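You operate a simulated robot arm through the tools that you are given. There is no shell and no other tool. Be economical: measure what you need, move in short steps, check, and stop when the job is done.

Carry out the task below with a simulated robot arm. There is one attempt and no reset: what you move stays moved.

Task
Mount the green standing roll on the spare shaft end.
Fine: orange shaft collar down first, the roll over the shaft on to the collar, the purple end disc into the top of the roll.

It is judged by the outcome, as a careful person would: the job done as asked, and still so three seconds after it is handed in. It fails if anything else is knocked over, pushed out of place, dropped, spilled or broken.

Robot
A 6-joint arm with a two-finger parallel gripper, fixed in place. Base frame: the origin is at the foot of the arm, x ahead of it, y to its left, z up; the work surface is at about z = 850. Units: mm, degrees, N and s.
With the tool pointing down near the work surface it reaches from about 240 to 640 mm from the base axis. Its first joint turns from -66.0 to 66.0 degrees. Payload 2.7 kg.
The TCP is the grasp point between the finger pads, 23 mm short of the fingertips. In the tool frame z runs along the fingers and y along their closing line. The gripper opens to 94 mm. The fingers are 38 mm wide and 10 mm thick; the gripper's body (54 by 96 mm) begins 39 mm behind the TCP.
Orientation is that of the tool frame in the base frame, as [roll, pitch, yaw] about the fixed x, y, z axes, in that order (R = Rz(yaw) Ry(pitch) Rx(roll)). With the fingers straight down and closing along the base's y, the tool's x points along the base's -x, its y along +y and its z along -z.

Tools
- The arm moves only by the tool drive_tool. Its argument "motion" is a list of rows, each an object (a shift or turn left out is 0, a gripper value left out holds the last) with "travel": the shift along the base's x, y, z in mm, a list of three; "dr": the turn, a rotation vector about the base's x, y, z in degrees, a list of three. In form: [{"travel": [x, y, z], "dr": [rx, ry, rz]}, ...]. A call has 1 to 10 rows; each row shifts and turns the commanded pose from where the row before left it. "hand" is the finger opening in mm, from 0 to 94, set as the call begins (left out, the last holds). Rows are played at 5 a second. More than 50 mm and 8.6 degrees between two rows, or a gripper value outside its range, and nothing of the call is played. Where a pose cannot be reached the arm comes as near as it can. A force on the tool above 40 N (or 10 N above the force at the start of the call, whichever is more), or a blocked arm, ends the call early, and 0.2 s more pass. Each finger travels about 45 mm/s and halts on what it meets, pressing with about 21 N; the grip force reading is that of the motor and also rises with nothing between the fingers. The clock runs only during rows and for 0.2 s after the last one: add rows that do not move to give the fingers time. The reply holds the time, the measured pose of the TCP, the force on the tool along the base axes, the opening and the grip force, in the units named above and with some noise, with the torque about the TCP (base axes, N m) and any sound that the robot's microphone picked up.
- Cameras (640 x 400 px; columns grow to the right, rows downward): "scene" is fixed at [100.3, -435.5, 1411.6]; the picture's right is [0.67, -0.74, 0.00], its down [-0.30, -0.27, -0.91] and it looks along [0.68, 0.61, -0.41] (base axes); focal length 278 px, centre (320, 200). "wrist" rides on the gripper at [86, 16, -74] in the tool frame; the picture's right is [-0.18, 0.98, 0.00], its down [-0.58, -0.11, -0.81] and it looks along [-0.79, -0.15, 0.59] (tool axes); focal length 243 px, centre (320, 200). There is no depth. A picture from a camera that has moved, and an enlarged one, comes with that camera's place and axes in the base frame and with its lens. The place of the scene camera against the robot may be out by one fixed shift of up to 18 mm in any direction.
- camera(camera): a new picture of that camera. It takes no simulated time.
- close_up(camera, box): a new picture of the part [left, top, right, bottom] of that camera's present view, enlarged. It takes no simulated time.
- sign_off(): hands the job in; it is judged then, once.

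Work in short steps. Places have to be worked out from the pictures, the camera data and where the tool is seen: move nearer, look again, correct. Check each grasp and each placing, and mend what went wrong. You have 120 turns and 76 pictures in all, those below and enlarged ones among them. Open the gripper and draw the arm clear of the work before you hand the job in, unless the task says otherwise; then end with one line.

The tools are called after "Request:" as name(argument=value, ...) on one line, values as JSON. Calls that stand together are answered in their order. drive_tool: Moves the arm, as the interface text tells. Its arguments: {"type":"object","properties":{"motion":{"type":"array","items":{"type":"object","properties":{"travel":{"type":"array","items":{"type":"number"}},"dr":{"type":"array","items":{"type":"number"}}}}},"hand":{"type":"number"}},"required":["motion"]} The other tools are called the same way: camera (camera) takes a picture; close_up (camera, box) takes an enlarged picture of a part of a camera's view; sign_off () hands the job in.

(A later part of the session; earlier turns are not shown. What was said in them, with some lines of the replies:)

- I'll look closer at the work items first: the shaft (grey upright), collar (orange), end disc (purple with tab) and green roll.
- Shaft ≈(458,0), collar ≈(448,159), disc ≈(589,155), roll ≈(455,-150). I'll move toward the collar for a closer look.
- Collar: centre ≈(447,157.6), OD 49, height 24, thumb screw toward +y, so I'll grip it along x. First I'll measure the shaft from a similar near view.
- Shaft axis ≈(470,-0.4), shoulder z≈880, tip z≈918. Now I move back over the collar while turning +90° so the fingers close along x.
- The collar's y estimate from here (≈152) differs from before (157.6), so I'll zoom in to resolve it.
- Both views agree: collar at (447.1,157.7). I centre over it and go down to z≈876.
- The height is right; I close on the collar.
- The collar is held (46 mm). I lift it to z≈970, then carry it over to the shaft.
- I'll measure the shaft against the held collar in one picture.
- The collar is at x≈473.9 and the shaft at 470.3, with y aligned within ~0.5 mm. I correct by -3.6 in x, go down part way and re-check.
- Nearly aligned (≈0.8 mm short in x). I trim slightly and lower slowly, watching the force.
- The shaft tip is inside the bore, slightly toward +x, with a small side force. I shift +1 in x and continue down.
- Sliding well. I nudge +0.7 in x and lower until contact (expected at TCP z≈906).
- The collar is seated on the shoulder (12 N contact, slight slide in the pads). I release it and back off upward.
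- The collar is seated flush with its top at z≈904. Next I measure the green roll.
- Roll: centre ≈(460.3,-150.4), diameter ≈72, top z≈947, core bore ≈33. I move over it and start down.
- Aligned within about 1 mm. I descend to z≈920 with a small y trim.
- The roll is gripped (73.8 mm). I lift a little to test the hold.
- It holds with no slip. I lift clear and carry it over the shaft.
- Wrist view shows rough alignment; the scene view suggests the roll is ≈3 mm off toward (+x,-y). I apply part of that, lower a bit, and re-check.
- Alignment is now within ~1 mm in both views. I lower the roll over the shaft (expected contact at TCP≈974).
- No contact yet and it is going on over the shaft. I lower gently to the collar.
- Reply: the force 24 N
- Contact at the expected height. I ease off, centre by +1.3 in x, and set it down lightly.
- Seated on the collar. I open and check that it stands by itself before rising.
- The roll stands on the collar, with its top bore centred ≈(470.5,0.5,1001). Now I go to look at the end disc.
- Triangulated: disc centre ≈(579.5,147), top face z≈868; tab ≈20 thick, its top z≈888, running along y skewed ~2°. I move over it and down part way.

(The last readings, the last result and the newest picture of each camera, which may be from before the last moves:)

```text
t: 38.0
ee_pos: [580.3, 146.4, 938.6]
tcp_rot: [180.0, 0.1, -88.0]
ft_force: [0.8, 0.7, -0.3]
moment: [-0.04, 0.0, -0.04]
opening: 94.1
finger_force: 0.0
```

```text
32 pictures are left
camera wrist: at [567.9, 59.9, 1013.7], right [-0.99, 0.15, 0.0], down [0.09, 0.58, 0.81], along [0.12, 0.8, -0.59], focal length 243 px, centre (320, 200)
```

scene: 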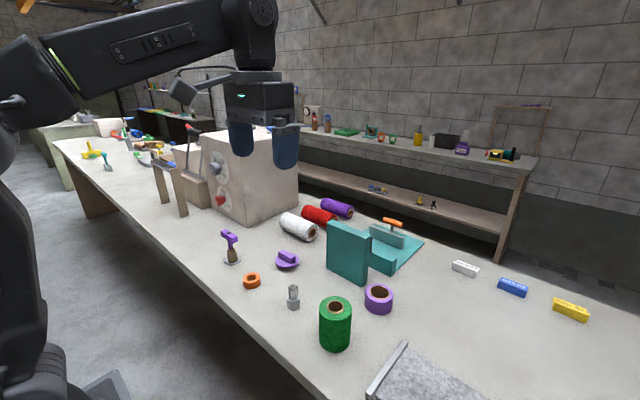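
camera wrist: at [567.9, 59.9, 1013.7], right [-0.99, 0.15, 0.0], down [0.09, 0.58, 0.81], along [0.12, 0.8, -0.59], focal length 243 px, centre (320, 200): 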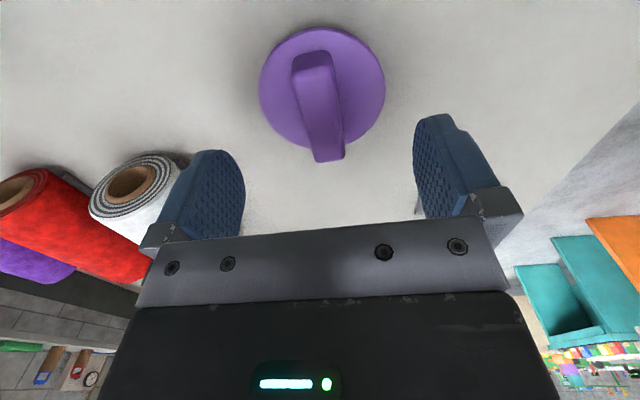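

Well placed. I descend to TCP z≈896 and close on the tab.

Request:
drive_tool(motion=[{"travel": [-0.3, 1, -15]}, {"travel": [0, 0, -15]}, {"travel": [0, 0, -8]}, {"travel": [0, 0, -4]}, {}, {}])

Request:
camera(camera="wrist")

```text
t: 39.4
ee_pos: [579.8, 148.1, 896.0]
tcp_rot: [180.0, 0.0, -88.0]
ft_force: [-0.1, 0.0, 0.0]
moment: [0.01, 0.01, 0.04]
opening: 93.9
finger_force: 0.0
```

```text
31 pictures are left
camera wrist: at [567.3, 61.1, 972.6], right [-0.99, 0.15, 0.0], down [0.09, 0.58, 0.81], along [0.12, 0.8, -0.59], focal length 243 px, centre (320, 200)
```

wrist: 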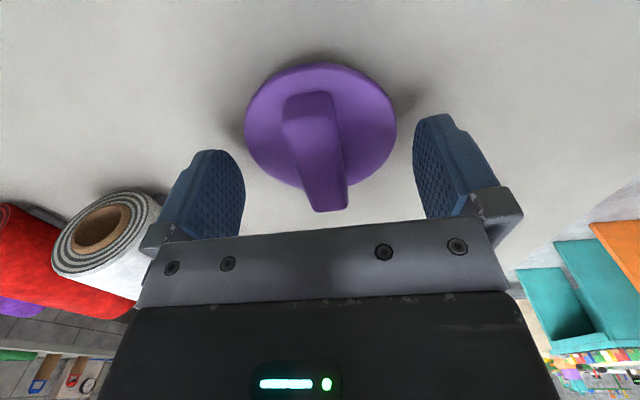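

Request:
drive_tool(motion=[{}, {}, {}, {}, {}, {}, {}], hand=10)

Request:
camera(camera="wrist")

```text
t: 41.0
ee_pos: [580.7, 148.4, 897.6]
tcp_rot: [179.9, 0.1, -88.0]
ft_force: [-0.7, -0.6, 0.8]
moment: [-0.02, -0.03, -0.01]
opening: 21.4
finger_force: 21.6
```

```text
30 pictures are left
camera wrist: at [567.3, 61.0, 972.8], right [-0.99, 0.15, 0.0], down [0.09, 0.58, 0.81], along [0.12, 0.8, -0.59], focal length 243 px, centre (320, 200)
```

wrist: 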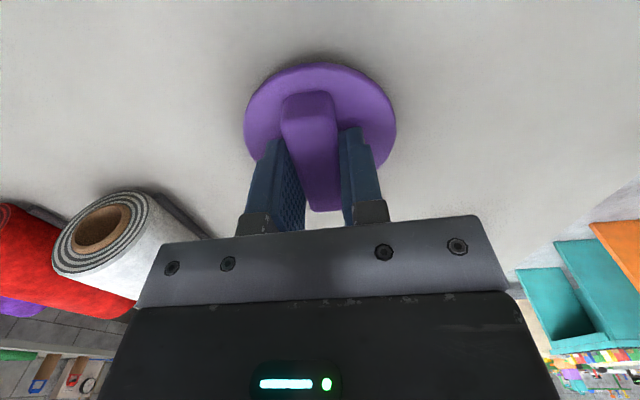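

Tab held (21.4 mm). I lift and look at the underside from the scene camera.

Request:
drive_tool(motion=[{"travel": [0, 0, 10]}, {"travel": [0, 0, 35]}, {"travel": [0, 0, 45]}, {"travel": [0, 0, 45]}, {"travel": [0, 0, 40]}, {}])

Request:
close_up(camera="scene", box=[240, 170, 350, 270])

Request:
camera(camera="wrist")

```text
t: 42.4
ee_pos: [578.5, 148.8, 1072.4]
tcp_rot: [180.0, 0.0, -88.0]
ft_force: [-0.4, 0.4, -1.8]
moment: [0.01, 0.01, 0.01]
opening: 21.4
finger_force: 20.3
```

```text
4.00 times, centred on (295, 220) of scene
camera zoom: at [100.4, -435.5, 1411.6], right [0.67, -0.74, 0.0], down [-0.3, -0.27, -0.91], along [0.68, 0.61, -0.41], focal length 1111 px, centre (420, 120)
```

zoom: 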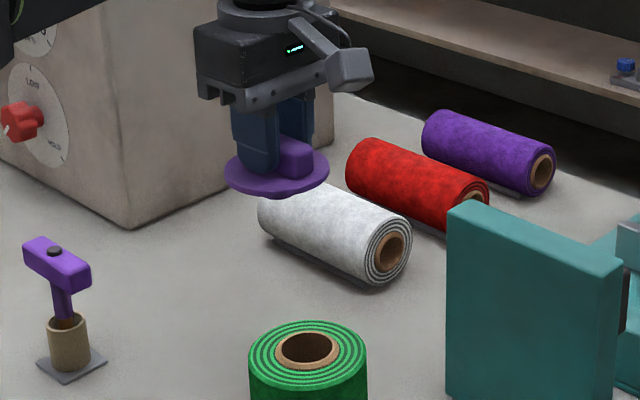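

```text
28 pictures are left
camera wrist: at [566.2, 61.6, 1148.4], right [-0.99, 0.15, 0.0], down [0.09, 0.59, 0.81], along [0.12, 0.8, -0.59], focal length 243 px, centre (320, 200)
```

wrist: 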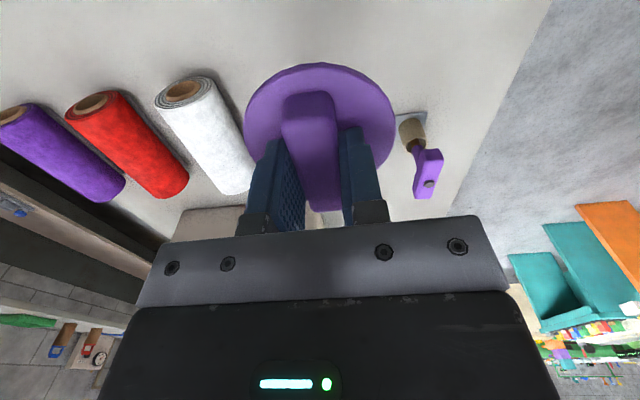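

Request:
close_up(camera="scene", box=[290, 195, 330, 225])

```text
13.33 times, centred on (310, 210) of scene
camera zoom: at [100.4, -435.5, 1411.6], right [0.67, -0.74, 0.0], down [-0.3, -0.27, -0.91], along [0.68, 0.61, -0.41], focal length 3704 px, centre (453, 67)
```

zoom: 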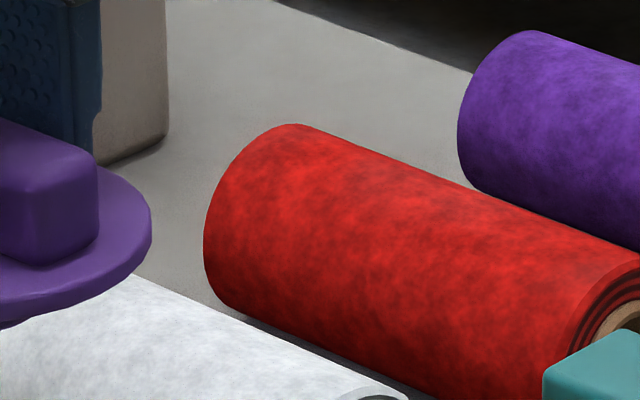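

The disc hangs level. I carry it over the roll, staying at z≈1072.

Request:
drive_tool(motion=[{"travel": [-27, -36.7, 0]}, {"travel": [-27, -36.7, 0]}, {"travel": [-27, -36.7, 0]}, {"travel": [-26.8, -36.6, 0]}, {}, {}])

Request:
camera(camera="wrist")

Request:
close_up(camera="scene", box=[250, 190, 350, 310])

```text
t: 43.8
ee_pos: [470.9, 1.7, 1071.7]
tcp_rot: [-180.0, 0.0, -87.9]
ft_force: [0.5, 0.7, -0.3]
moment: [-0.02, -0.01, -0.03]
opening: 21.3
finger_force: 21.1
```

```text
26 pictures are left
camera wrist: at [459.1, -85.2, 1146.9], right [-0.99, 0.15, 0.0], down [0.09, 0.58, 0.81], along [0.12, 0.8, -0.59], focal length 243 px, centre (320, 200)
```

wrist: 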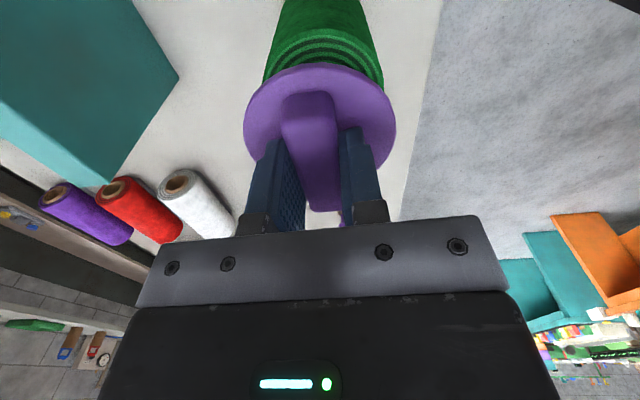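

```text
3.33 times, centred on (300, 250) of scene
camera zoom: at [100.3, -435.6, 1411.6], right [0.67, -0.74, 0.0], down [-0.3, -0.27, -0.91], along [0.68, 0.61, -0.41], focal length 926 px, centre (387, 33)
```

zoom: 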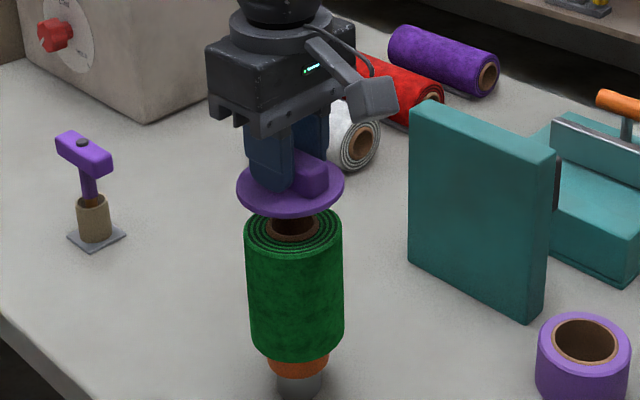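

Request:
close_up(camera="wrist", box=[230, 25, 410, 145])

Request:
close_up(camera="scene", box=[312, 232, 364, 302])

```text
3.33 times, centred on (320, 85) of wrist
camera zoom: at [459.1, -85.2, 1146.9], right [-0.99, 0.15, 0.0], down [0.09, 0.58, 0.81], along [0.12, 0.8, -0.59], focal length 809 px, centre (320, 583)
```

zoom: 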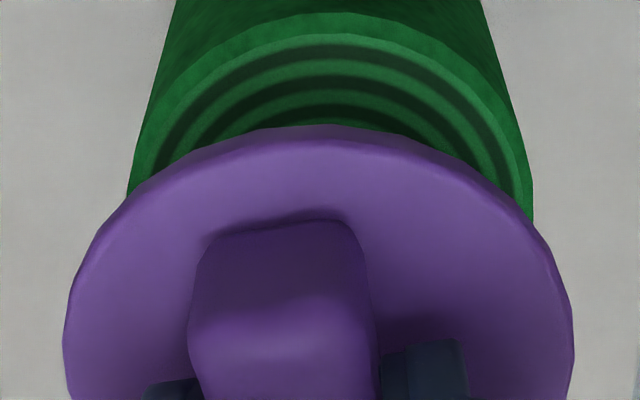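

```text
5.71 times, centred on (338, 267) of scene
camera zoom: at [100.3, -435.6, 1411.6], right [0.67, -0.74, 0.0], down [-0.3, -0.27, -0.91], along [0.68, 0.61, -0.41], focal length 1588 px, centre (217, -183)
```

zoom: 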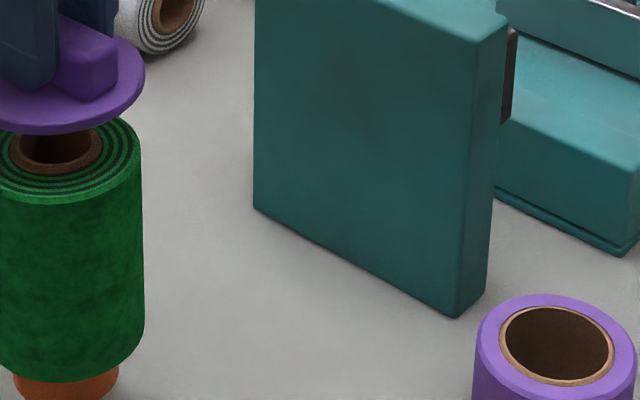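

Scene lateral alignment is within 0.5 mm; the wrist view suggests the disc is ≈0.8 mm too far in +x. I trim and lower slowly toward the bore.

Request:
drive_tool(motion=[{"travel": [-0.7, -0.2, -6]}, {"travel": [0, 0, -6]}, {"travel": [0, 0, -5]}, {"travel": [0, 0, -3]}, {"travel": [0, 0, -3]}, {}])

Request:
close_up(camera="scene", box=[260, 225, 330, 285])

```text
t: 45.0
ee_pos: [474.0, 1.8, 1056.8]
tcp_rot: [-179.1, 0.0, -87.8]
ft_force: [-2.6, 0.3, 5.4]
moment: [0.15, 0.1, 0.0]
opening: 21.8
finger_force: 21.1
stopped in row 5: the force on the tool passed its limit at 45 N (the readings are from after the stop); the commanded pose is now the measured one
```

```text
6.67 times, centred on (295, 255) of scene
camera zoom: at [100.2, -435.5, 1411.6], right [0.67, -0.74, 0.0], down [-0.3, -0.27, -0.91], along [0.68, 0.61, -0.41], focal length 1852 px, centre (487, -167)
```

zoom: 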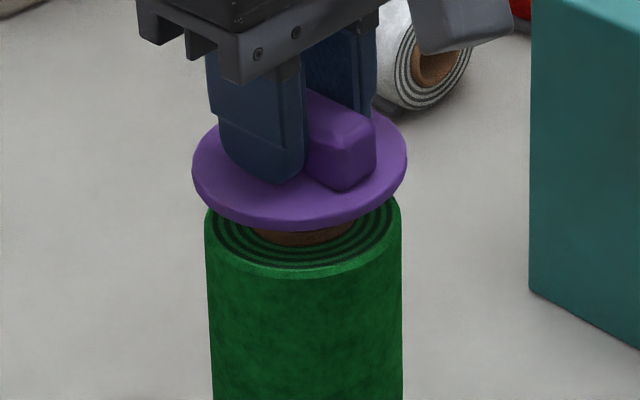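

It hit the core rim (contact at z≈1052), so it was not in the bore. I raise the disc high to see its spigot from the side and check the roll.

Request:
drive_tool(motion=[{"travel": [-3, 0, 10]}, {"travel": [0, 0, 40]}, {"travel": [0, 0, 50]}, {"travel": [0, 0, 50]}, {"travel": [0, 0, 50]}, {"travel": [0, 0, 50]}, {}])

Request:
close_up(camera="scene", box=[250, 80, 350, 180])

Request:
close_up(camera="scene", box=[260, 225, 330, 315])

Request:
camera(camera="wrist")

```text
t: 46.5
ee_pos: [470.1, -0.1, 1302.9]
tcp_rot: [-179.1, 0.0, -87.9]
ft_force: [0.1, -0.3, 0.2]
moment: [0.01, -0.02, -0.01]
opening: 21.5
finger_force: 20.8
out of reach, approached as far as the arm can: row 6
```

```text
4.00 times, centred on (300, 130) of scene
camera zoom: at [100.4, -435.5, 1411.6], right [0.67, -0.74, 0.0], down [-0.3, -0.27, -0.91], along [0.68, 0.61, -0.41], focal length 1111 px, centre (400, 480)
```

zoom: 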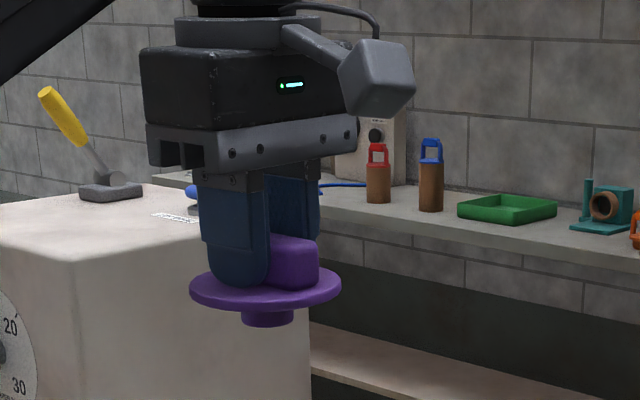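

```text
4.44 times, centred on (295, 270) of scene
camera zoom: at [100.4, -435.5, 1411.6], right [0.67, -0.74, 0.0], down [-0.3, -0.27, -0.91], along [0.68, 0.61, -0.41], focal length 1235 px, centre (431, -111)
```

zoom: 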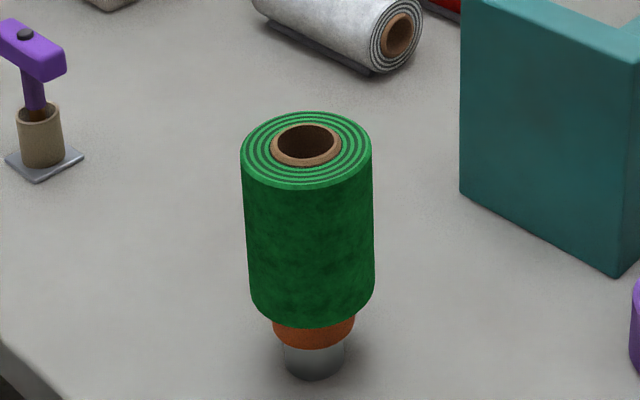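

```text
19 pictures are left
camera wrist: at [456.7, -86.3, 1378.5], right [-0.99, 0.15, -0.02], down [0.07, 0.58, 0.81], along [0.13, 0.8, -0.59], focal length 243 px, centre (320, 200)
```

wrist: 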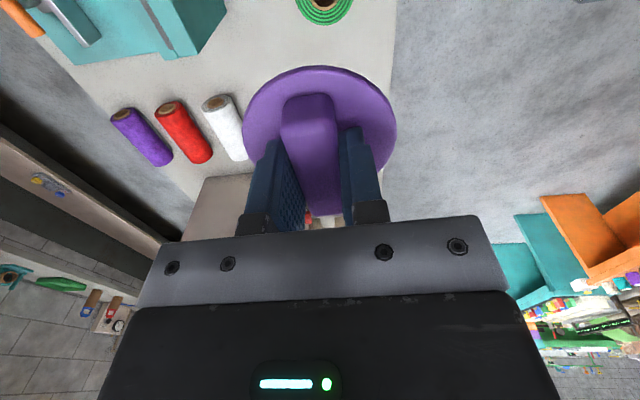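

The spigot is ≈28 mm dia, concentric, ~13 mm long; the roll is undisturbed. The tool picked up ~0.9° tilt, so I undo that and come back down to just above the roll.

Request:
drive_tool(motion=[{"travel": [0, 0, -40], "dr": [-0.03, 0.9, 0]}, {"travel": [0, 0.6, -50]}, {"travel": [0, 0, -50]}, {"travel": [0, 0, -50]}, {"travel": [0, 0, -40]}, {}, {}])

```text
t: 48.1
ee_pos: [469.3, 3.0, 1074.7]
tcp_rot: [179.8, 0.0, -87.9]
ft_force: [-0.5, -0.1, -1.1]
moment: [-0.02, -0.02, 0.0]
opening: 21.3
finger_force: 21.4
```

Request:
drive_tool(motion=[{"travel": [0, 0, -10]}, {}, {}])

Request:
close_up(camera="wrist", box=[230, 10, 410, 130])

Request:
close_up(camera="scene", box=[260, 225, 330, 285])

```text
t: 49.0
ee_pos: [469.4, 2.0, 1064.5]
tcp_rot: [179.9, 0.0, -87.9]
ft_force: [0.2, -0.6, -0.8]
moment: [0.01, -0.02, 0.01]
opening: 21.6
finger_force: 21.6
```

```text
3.33 times, centred on (320, 70) of wrist
camera zoom: at [457.5, -84.6, 1139.7], right [-0.99, 0.15, 0.0], down [0.09, 0.58, 0.81], along [0.12, 0.8, -0.59], focal length 809 px, centre (320, 633)
```

zoom: 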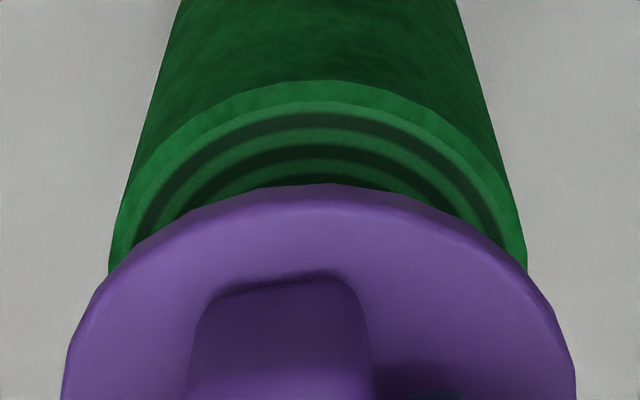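

```text
6.67 times, centred on (295, 255) of scene
camera zoom: at [100.4, -435.5, 1411.6], right [0.67, -0.74, 0.0], down [-0.3, -0.27, -0.91], along [0.68, 0.61, -0.41], focal length 1852 px, centre (487, -167)
```

zoom: 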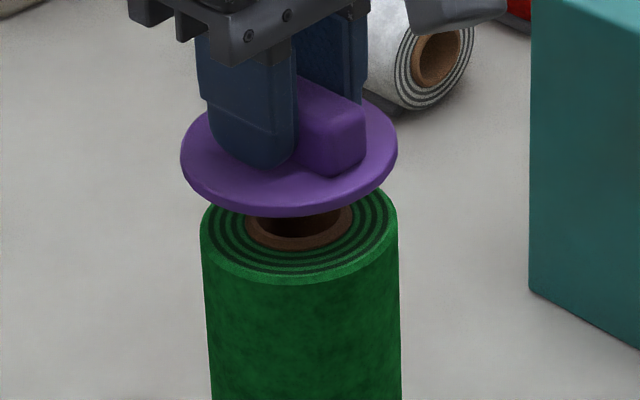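

Both views agree the disc should shift about (+0.9,-1.6). I apply that and lower carefully to just above contact.

Request:
drive_tool(motion=[{"travel": [0.9, -1.6, -3]}, {"travel": [0, 0, -3]}, {"travel": [0, 0, -2]}, {"travel": [0, 0, -1.5]}, {}, {}])

Request:
close_up(camera="scene", box=[260, 225, 330, 285])

```text
t: 50.4
ee_pos: [471.2, 1.5, 1055.5]
tcp_rot: [-179.8, 0.1, -87.9]
ft_force: [-2.2, 0.1, 27.9]
moment: [0.34, -0.09, 0.03]
opening: 21.5
finger_force: 21.2
```

```text
6.67 times, centred on (295, 255) of scene
camera zoom: at [99.8, -435.5, 1411.6], right [0.67, -0.74, 0.0], down [-0.3, -0.27, -0.91], along [0.68, 0.61, -0.41], focal length 1852 px, centre (487, -167)
```

zoom: 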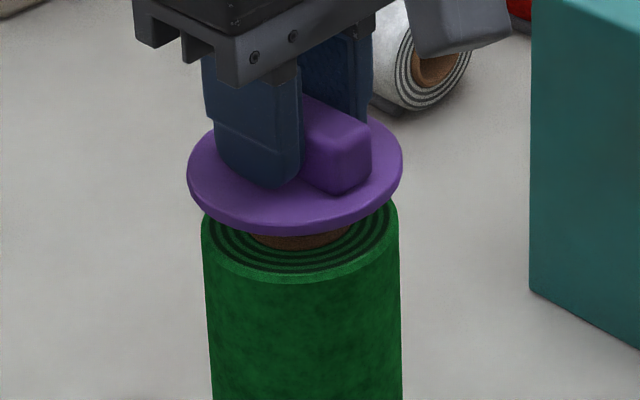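

Contact came early (TCP z≈1055), so the roll's top is nearer 1005–1007; redoing the geometry puts the bore ≈1.3 mm further toward -y. I lift a little, shift, and retry gently.

Request:
drive_tool(motion=[{"travel": [0, 0, 3]}, {"travel": [-0.7, -1.3, 0]}, {}, {"travel": [0, 0, -1.5]}, {"travel": [0, 0, -1.5]}, {"travel": [0, 0, -1]}, {}])

```text
t: 52.0
ee_pos: [469.2, -0.2, 1051.1]
tcp_rot: [179.6, -0.1, -88.0]
ft_force: [-1.2, -0.2, -0.7]
moment: [-0.01, -0.01, 0.0]
opening: 21.3
finger_force: 21.2
```

No force and z is below the earlier contact height, so the spigot has entered the bore. I continue down gently.

Request:
drive_tool(motion=[{"travel": [0, 0, -2]}, {"travel": [0, 0, -2]}, {"travel": [0, 0, -1.5]}, {"travel": [0, 0, -1]}, {}])

```text
t: 53.1
ee_pos: [468.2, -0.9, 1046.3]
tcp_rot: [179.9, 0.0, -87.9]
ft_force: [-0.3, 0.1, 0.3]
moment: [-0.03, 0.02, 0.01]
opening: 21.5
finger_force: 21.0
```

Request:
drive_tool(motion=[{"travel": [0, 0, -1.5]}, {"travel": [0, 0, -1.5]}, {"travel": [0, 0, -1]}, {"travel": [0, 0, -1]}, {}])

Request:
close_up(camera="scene", box=[260, 225, 330, 285])

```text
t: 54.4
ee_pos: [467.8, -0.5, 1041.6]
tcp_rot: [179.9, 0.0, -88.0]
ft_force: [0.3, -0.4, -0.2]
moment: [-0.04, -0.02, 0.01]
opening: 21.6
finger_force: 21.1
```

```text
6.67 times, centred on (295, 255) of scene
camera zoom: at [100.4, -435.5, 1411.6], right [0.67, -0.74, 0.0], down [-0.3, -0.27, -0.91], along [0.68, 0.61, -0.41], focal length 1852 px, centre (487, -167)
```

zoom: 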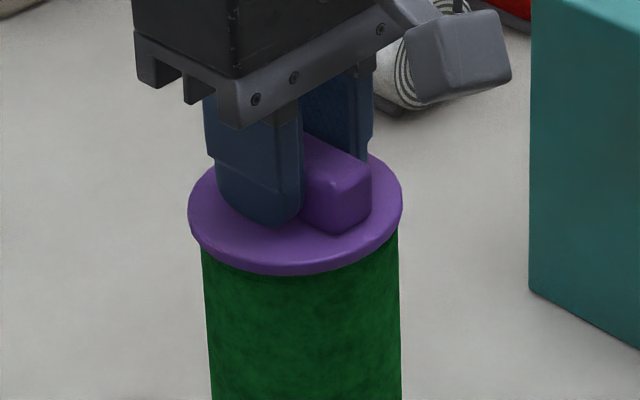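

Nearly down. I finish lowering to contact with small steps.

Request:
drive_tool(motion=[{"travel": [0, 0, -1]}, {"travel": [0, 0, -1]}, {"travel": [0, 0, -1]}, {}])

```text
t: 55.4
ee_pos: [469.9, -1.1, 1041.6]
tcp_rot: [-179.8, -0.1, -87.9]
ft_force: [-2.8, -1.5, 25.9]
moment: [-0.52, 0.25, -0.05]
opening: 21.3
finger_force: 20.9
```

Seated (26 N at z≈1041). I relax 1.5 mm, open, then rise and check.

Request:
drive_tool(motion=[{"travel": [0, 0, 1.2]}, {}])

Request:
drive_tool(motion=[{}, {}, {}, {}], hand=60)

Request:
drive_tool(motion=[{"travel": [0, 0, 15]}, {"travel": [0, 0, 30]}, {"travel": [0, 0, 40]}, {"travel": [0, 0, 40]}, {"travel": [-20, -20, 20]}, {"travel": [-30, -30, 0]}, {}])

Request:
close_up(camera="scene", box=[250, 215, 340, 315])

Request:
camera(camera="wrist")

```text
t: 56.0
ee_pos: [468.9, -1.2, 1041.4]
tcp_rot: [-179.9, 0.0, -87.9]
ft_force: [-0.1, -3.3, 23.4]
moment: [-0.55, -0.02, 0.0]
opening: 21.2
finger_force: 21.1
```

```text
t: 57.0
ee_pos: [469.9, -0.2, 1040.7]
tcp_rot: [-180.0, 0.0, -87.9]
ft_force: [1.9, 3.0, 23.2]
moment: [0.01, -0.05, -0.01]
opening: 57.3
finger_force: 0.0
```

```text
t: 58.5
ee_pos: [417.8, -52.2, 1182.8]
tcp_rot: [179.9, 0.0, -87.9]
ft_force: [0.0, 0.0, -0.4]
moment: [0.0, -0.01, 0.02]
opening: 60.0
finger_force: 0.0
```

```text
4.00 times, centred on (295, 265) of scene
camera zoom: at [100.3, -435.6, 1411.6], right [0.67, -0.74, 0.0], down [-0.3, -0.27, -0.91], along [0.68, 0.61, -0.41], focal length 1111 px, centre (420, -60)
```

zoom: 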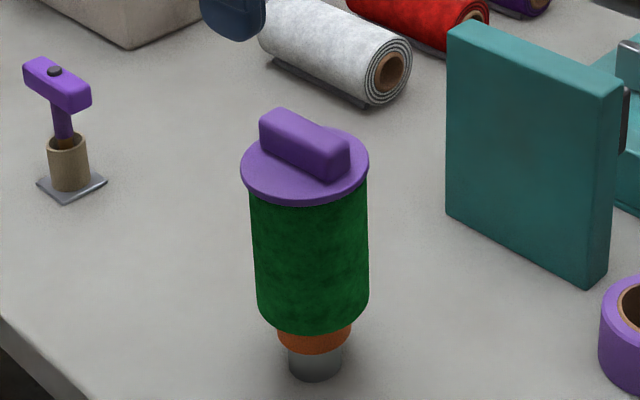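

```text
13 pictures are left
camera wrist: at [405.2, -139.5, 1258.0], right [-0.99, 0.15, 0.0], down [0.09, 0.58, 0.81], along [0.12, 0.8, -0.59], focal length 243 px, centre (320, 200)
```

wrist: 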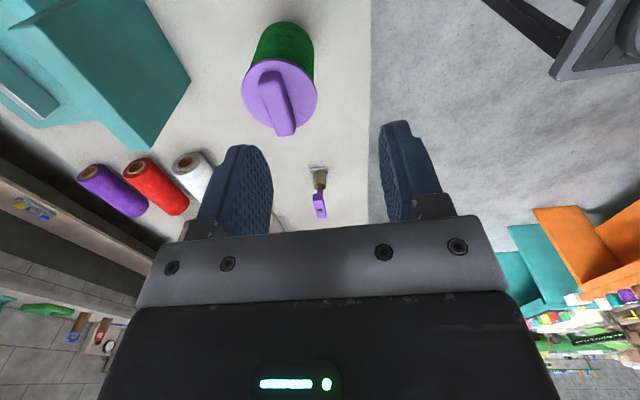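

The fingertips were resting on the disc when I released. I zoom on the disc/roll and collar interfaces to check it is flush.

Request:
close_up(camera="scene", box=[300, 240, 350, 275])

Request:
close_up(camera="scene", box=[305, 235, 350, 312])

Request:
close_up(camera="wrist", box=[230, 10, 330, 145])

```text
11.43 times, centred on (325, 258) of scene
camera zoom: at [100.3, -435.6, 1411.6], right [0.67, -0.74, 0.0], down [-0.3, -0.27, -0.91], along [0.68, 0.61, -0.41], focal length 3175 px, centre (263, -457)
```

zoom: 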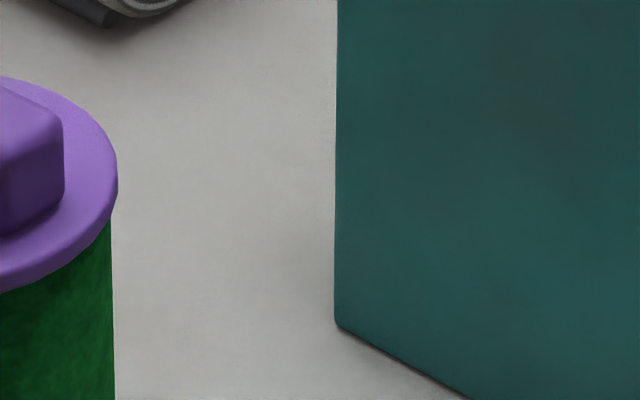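

```text
5.19 times, centred on (328, 274) of scene
camera zoom: at [100.3, -435.6, 1411.6], right [0.67, -0.74, 0.0], down [-0.3, -0.27, -0.91], along [0.68, 0.61, -0.41], focal length 1443 px, centre (281, -182)
```

zoom: 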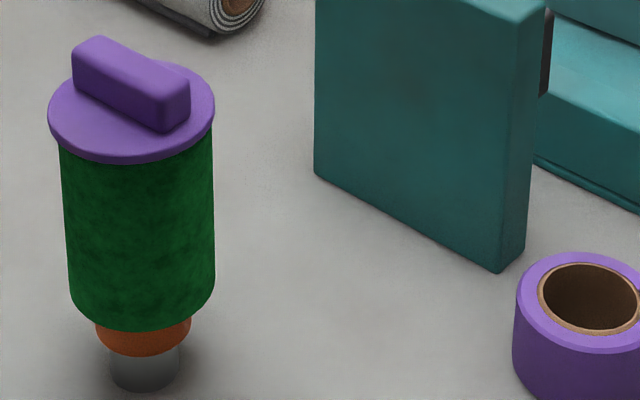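

```text
2.96 times, centred on (280, 78) of wrist
camera zoom: at [405.2, -139.5, 1258.0], right [-0.99, 0.15, 0.0], down [0.09, 0.58, 0.81], along [0.12, 0.8, -0.59], focal length 719 px, centre (438, 563)
```

zoom: 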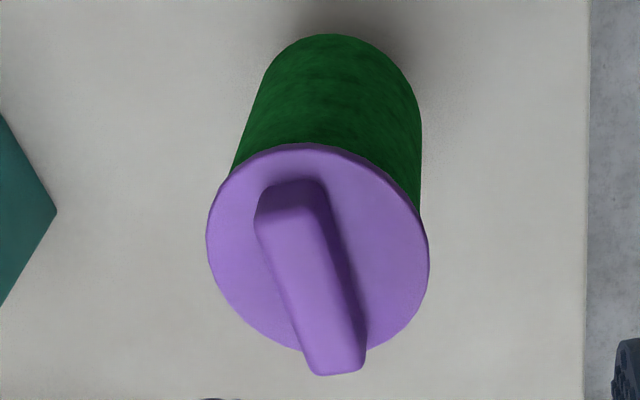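

The disc sits level on the roll, pressed home at ~23 N, and roll, collar and shaft are stacked upright. I draw the arm clear and take one last look.

Request:
drive_tool(motion=[{"travel": [-15, -20, 30]}, {"travel": [-15, -20, 30]}, {"travel": [-15, -20, 30]}, {}, {}, {}, {}, {}], hand=94)

Request:
camera(camera="scene")

```text
t: 60.4
ee_pos: [375.0, -111.1, 1274.2]
tcp_rot: [179.9, 0.0, -87.9]
ft_force: [0.1, 0.0, -0.3]
moment: [0.01, 0.0, 0.04]
opening: 94.0
finger_force: 0.1
```

```text
9 pictures are left
```

scene: 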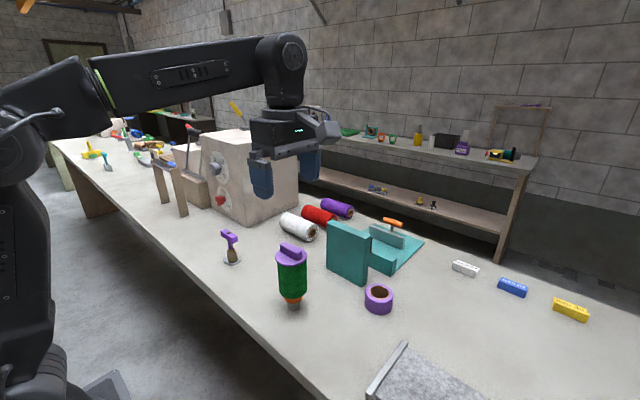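

The stack is stable, the arm is clear, and everything else is where it was.

Request:
sign_off()

```text
The job is handed in.
```

The green roll is mounted on the spare shaft end: the orange collar is down on the shaft's shoulder, the roll sits over the shaft on the collar, and the purple end disc is pressed into the top of the roll.
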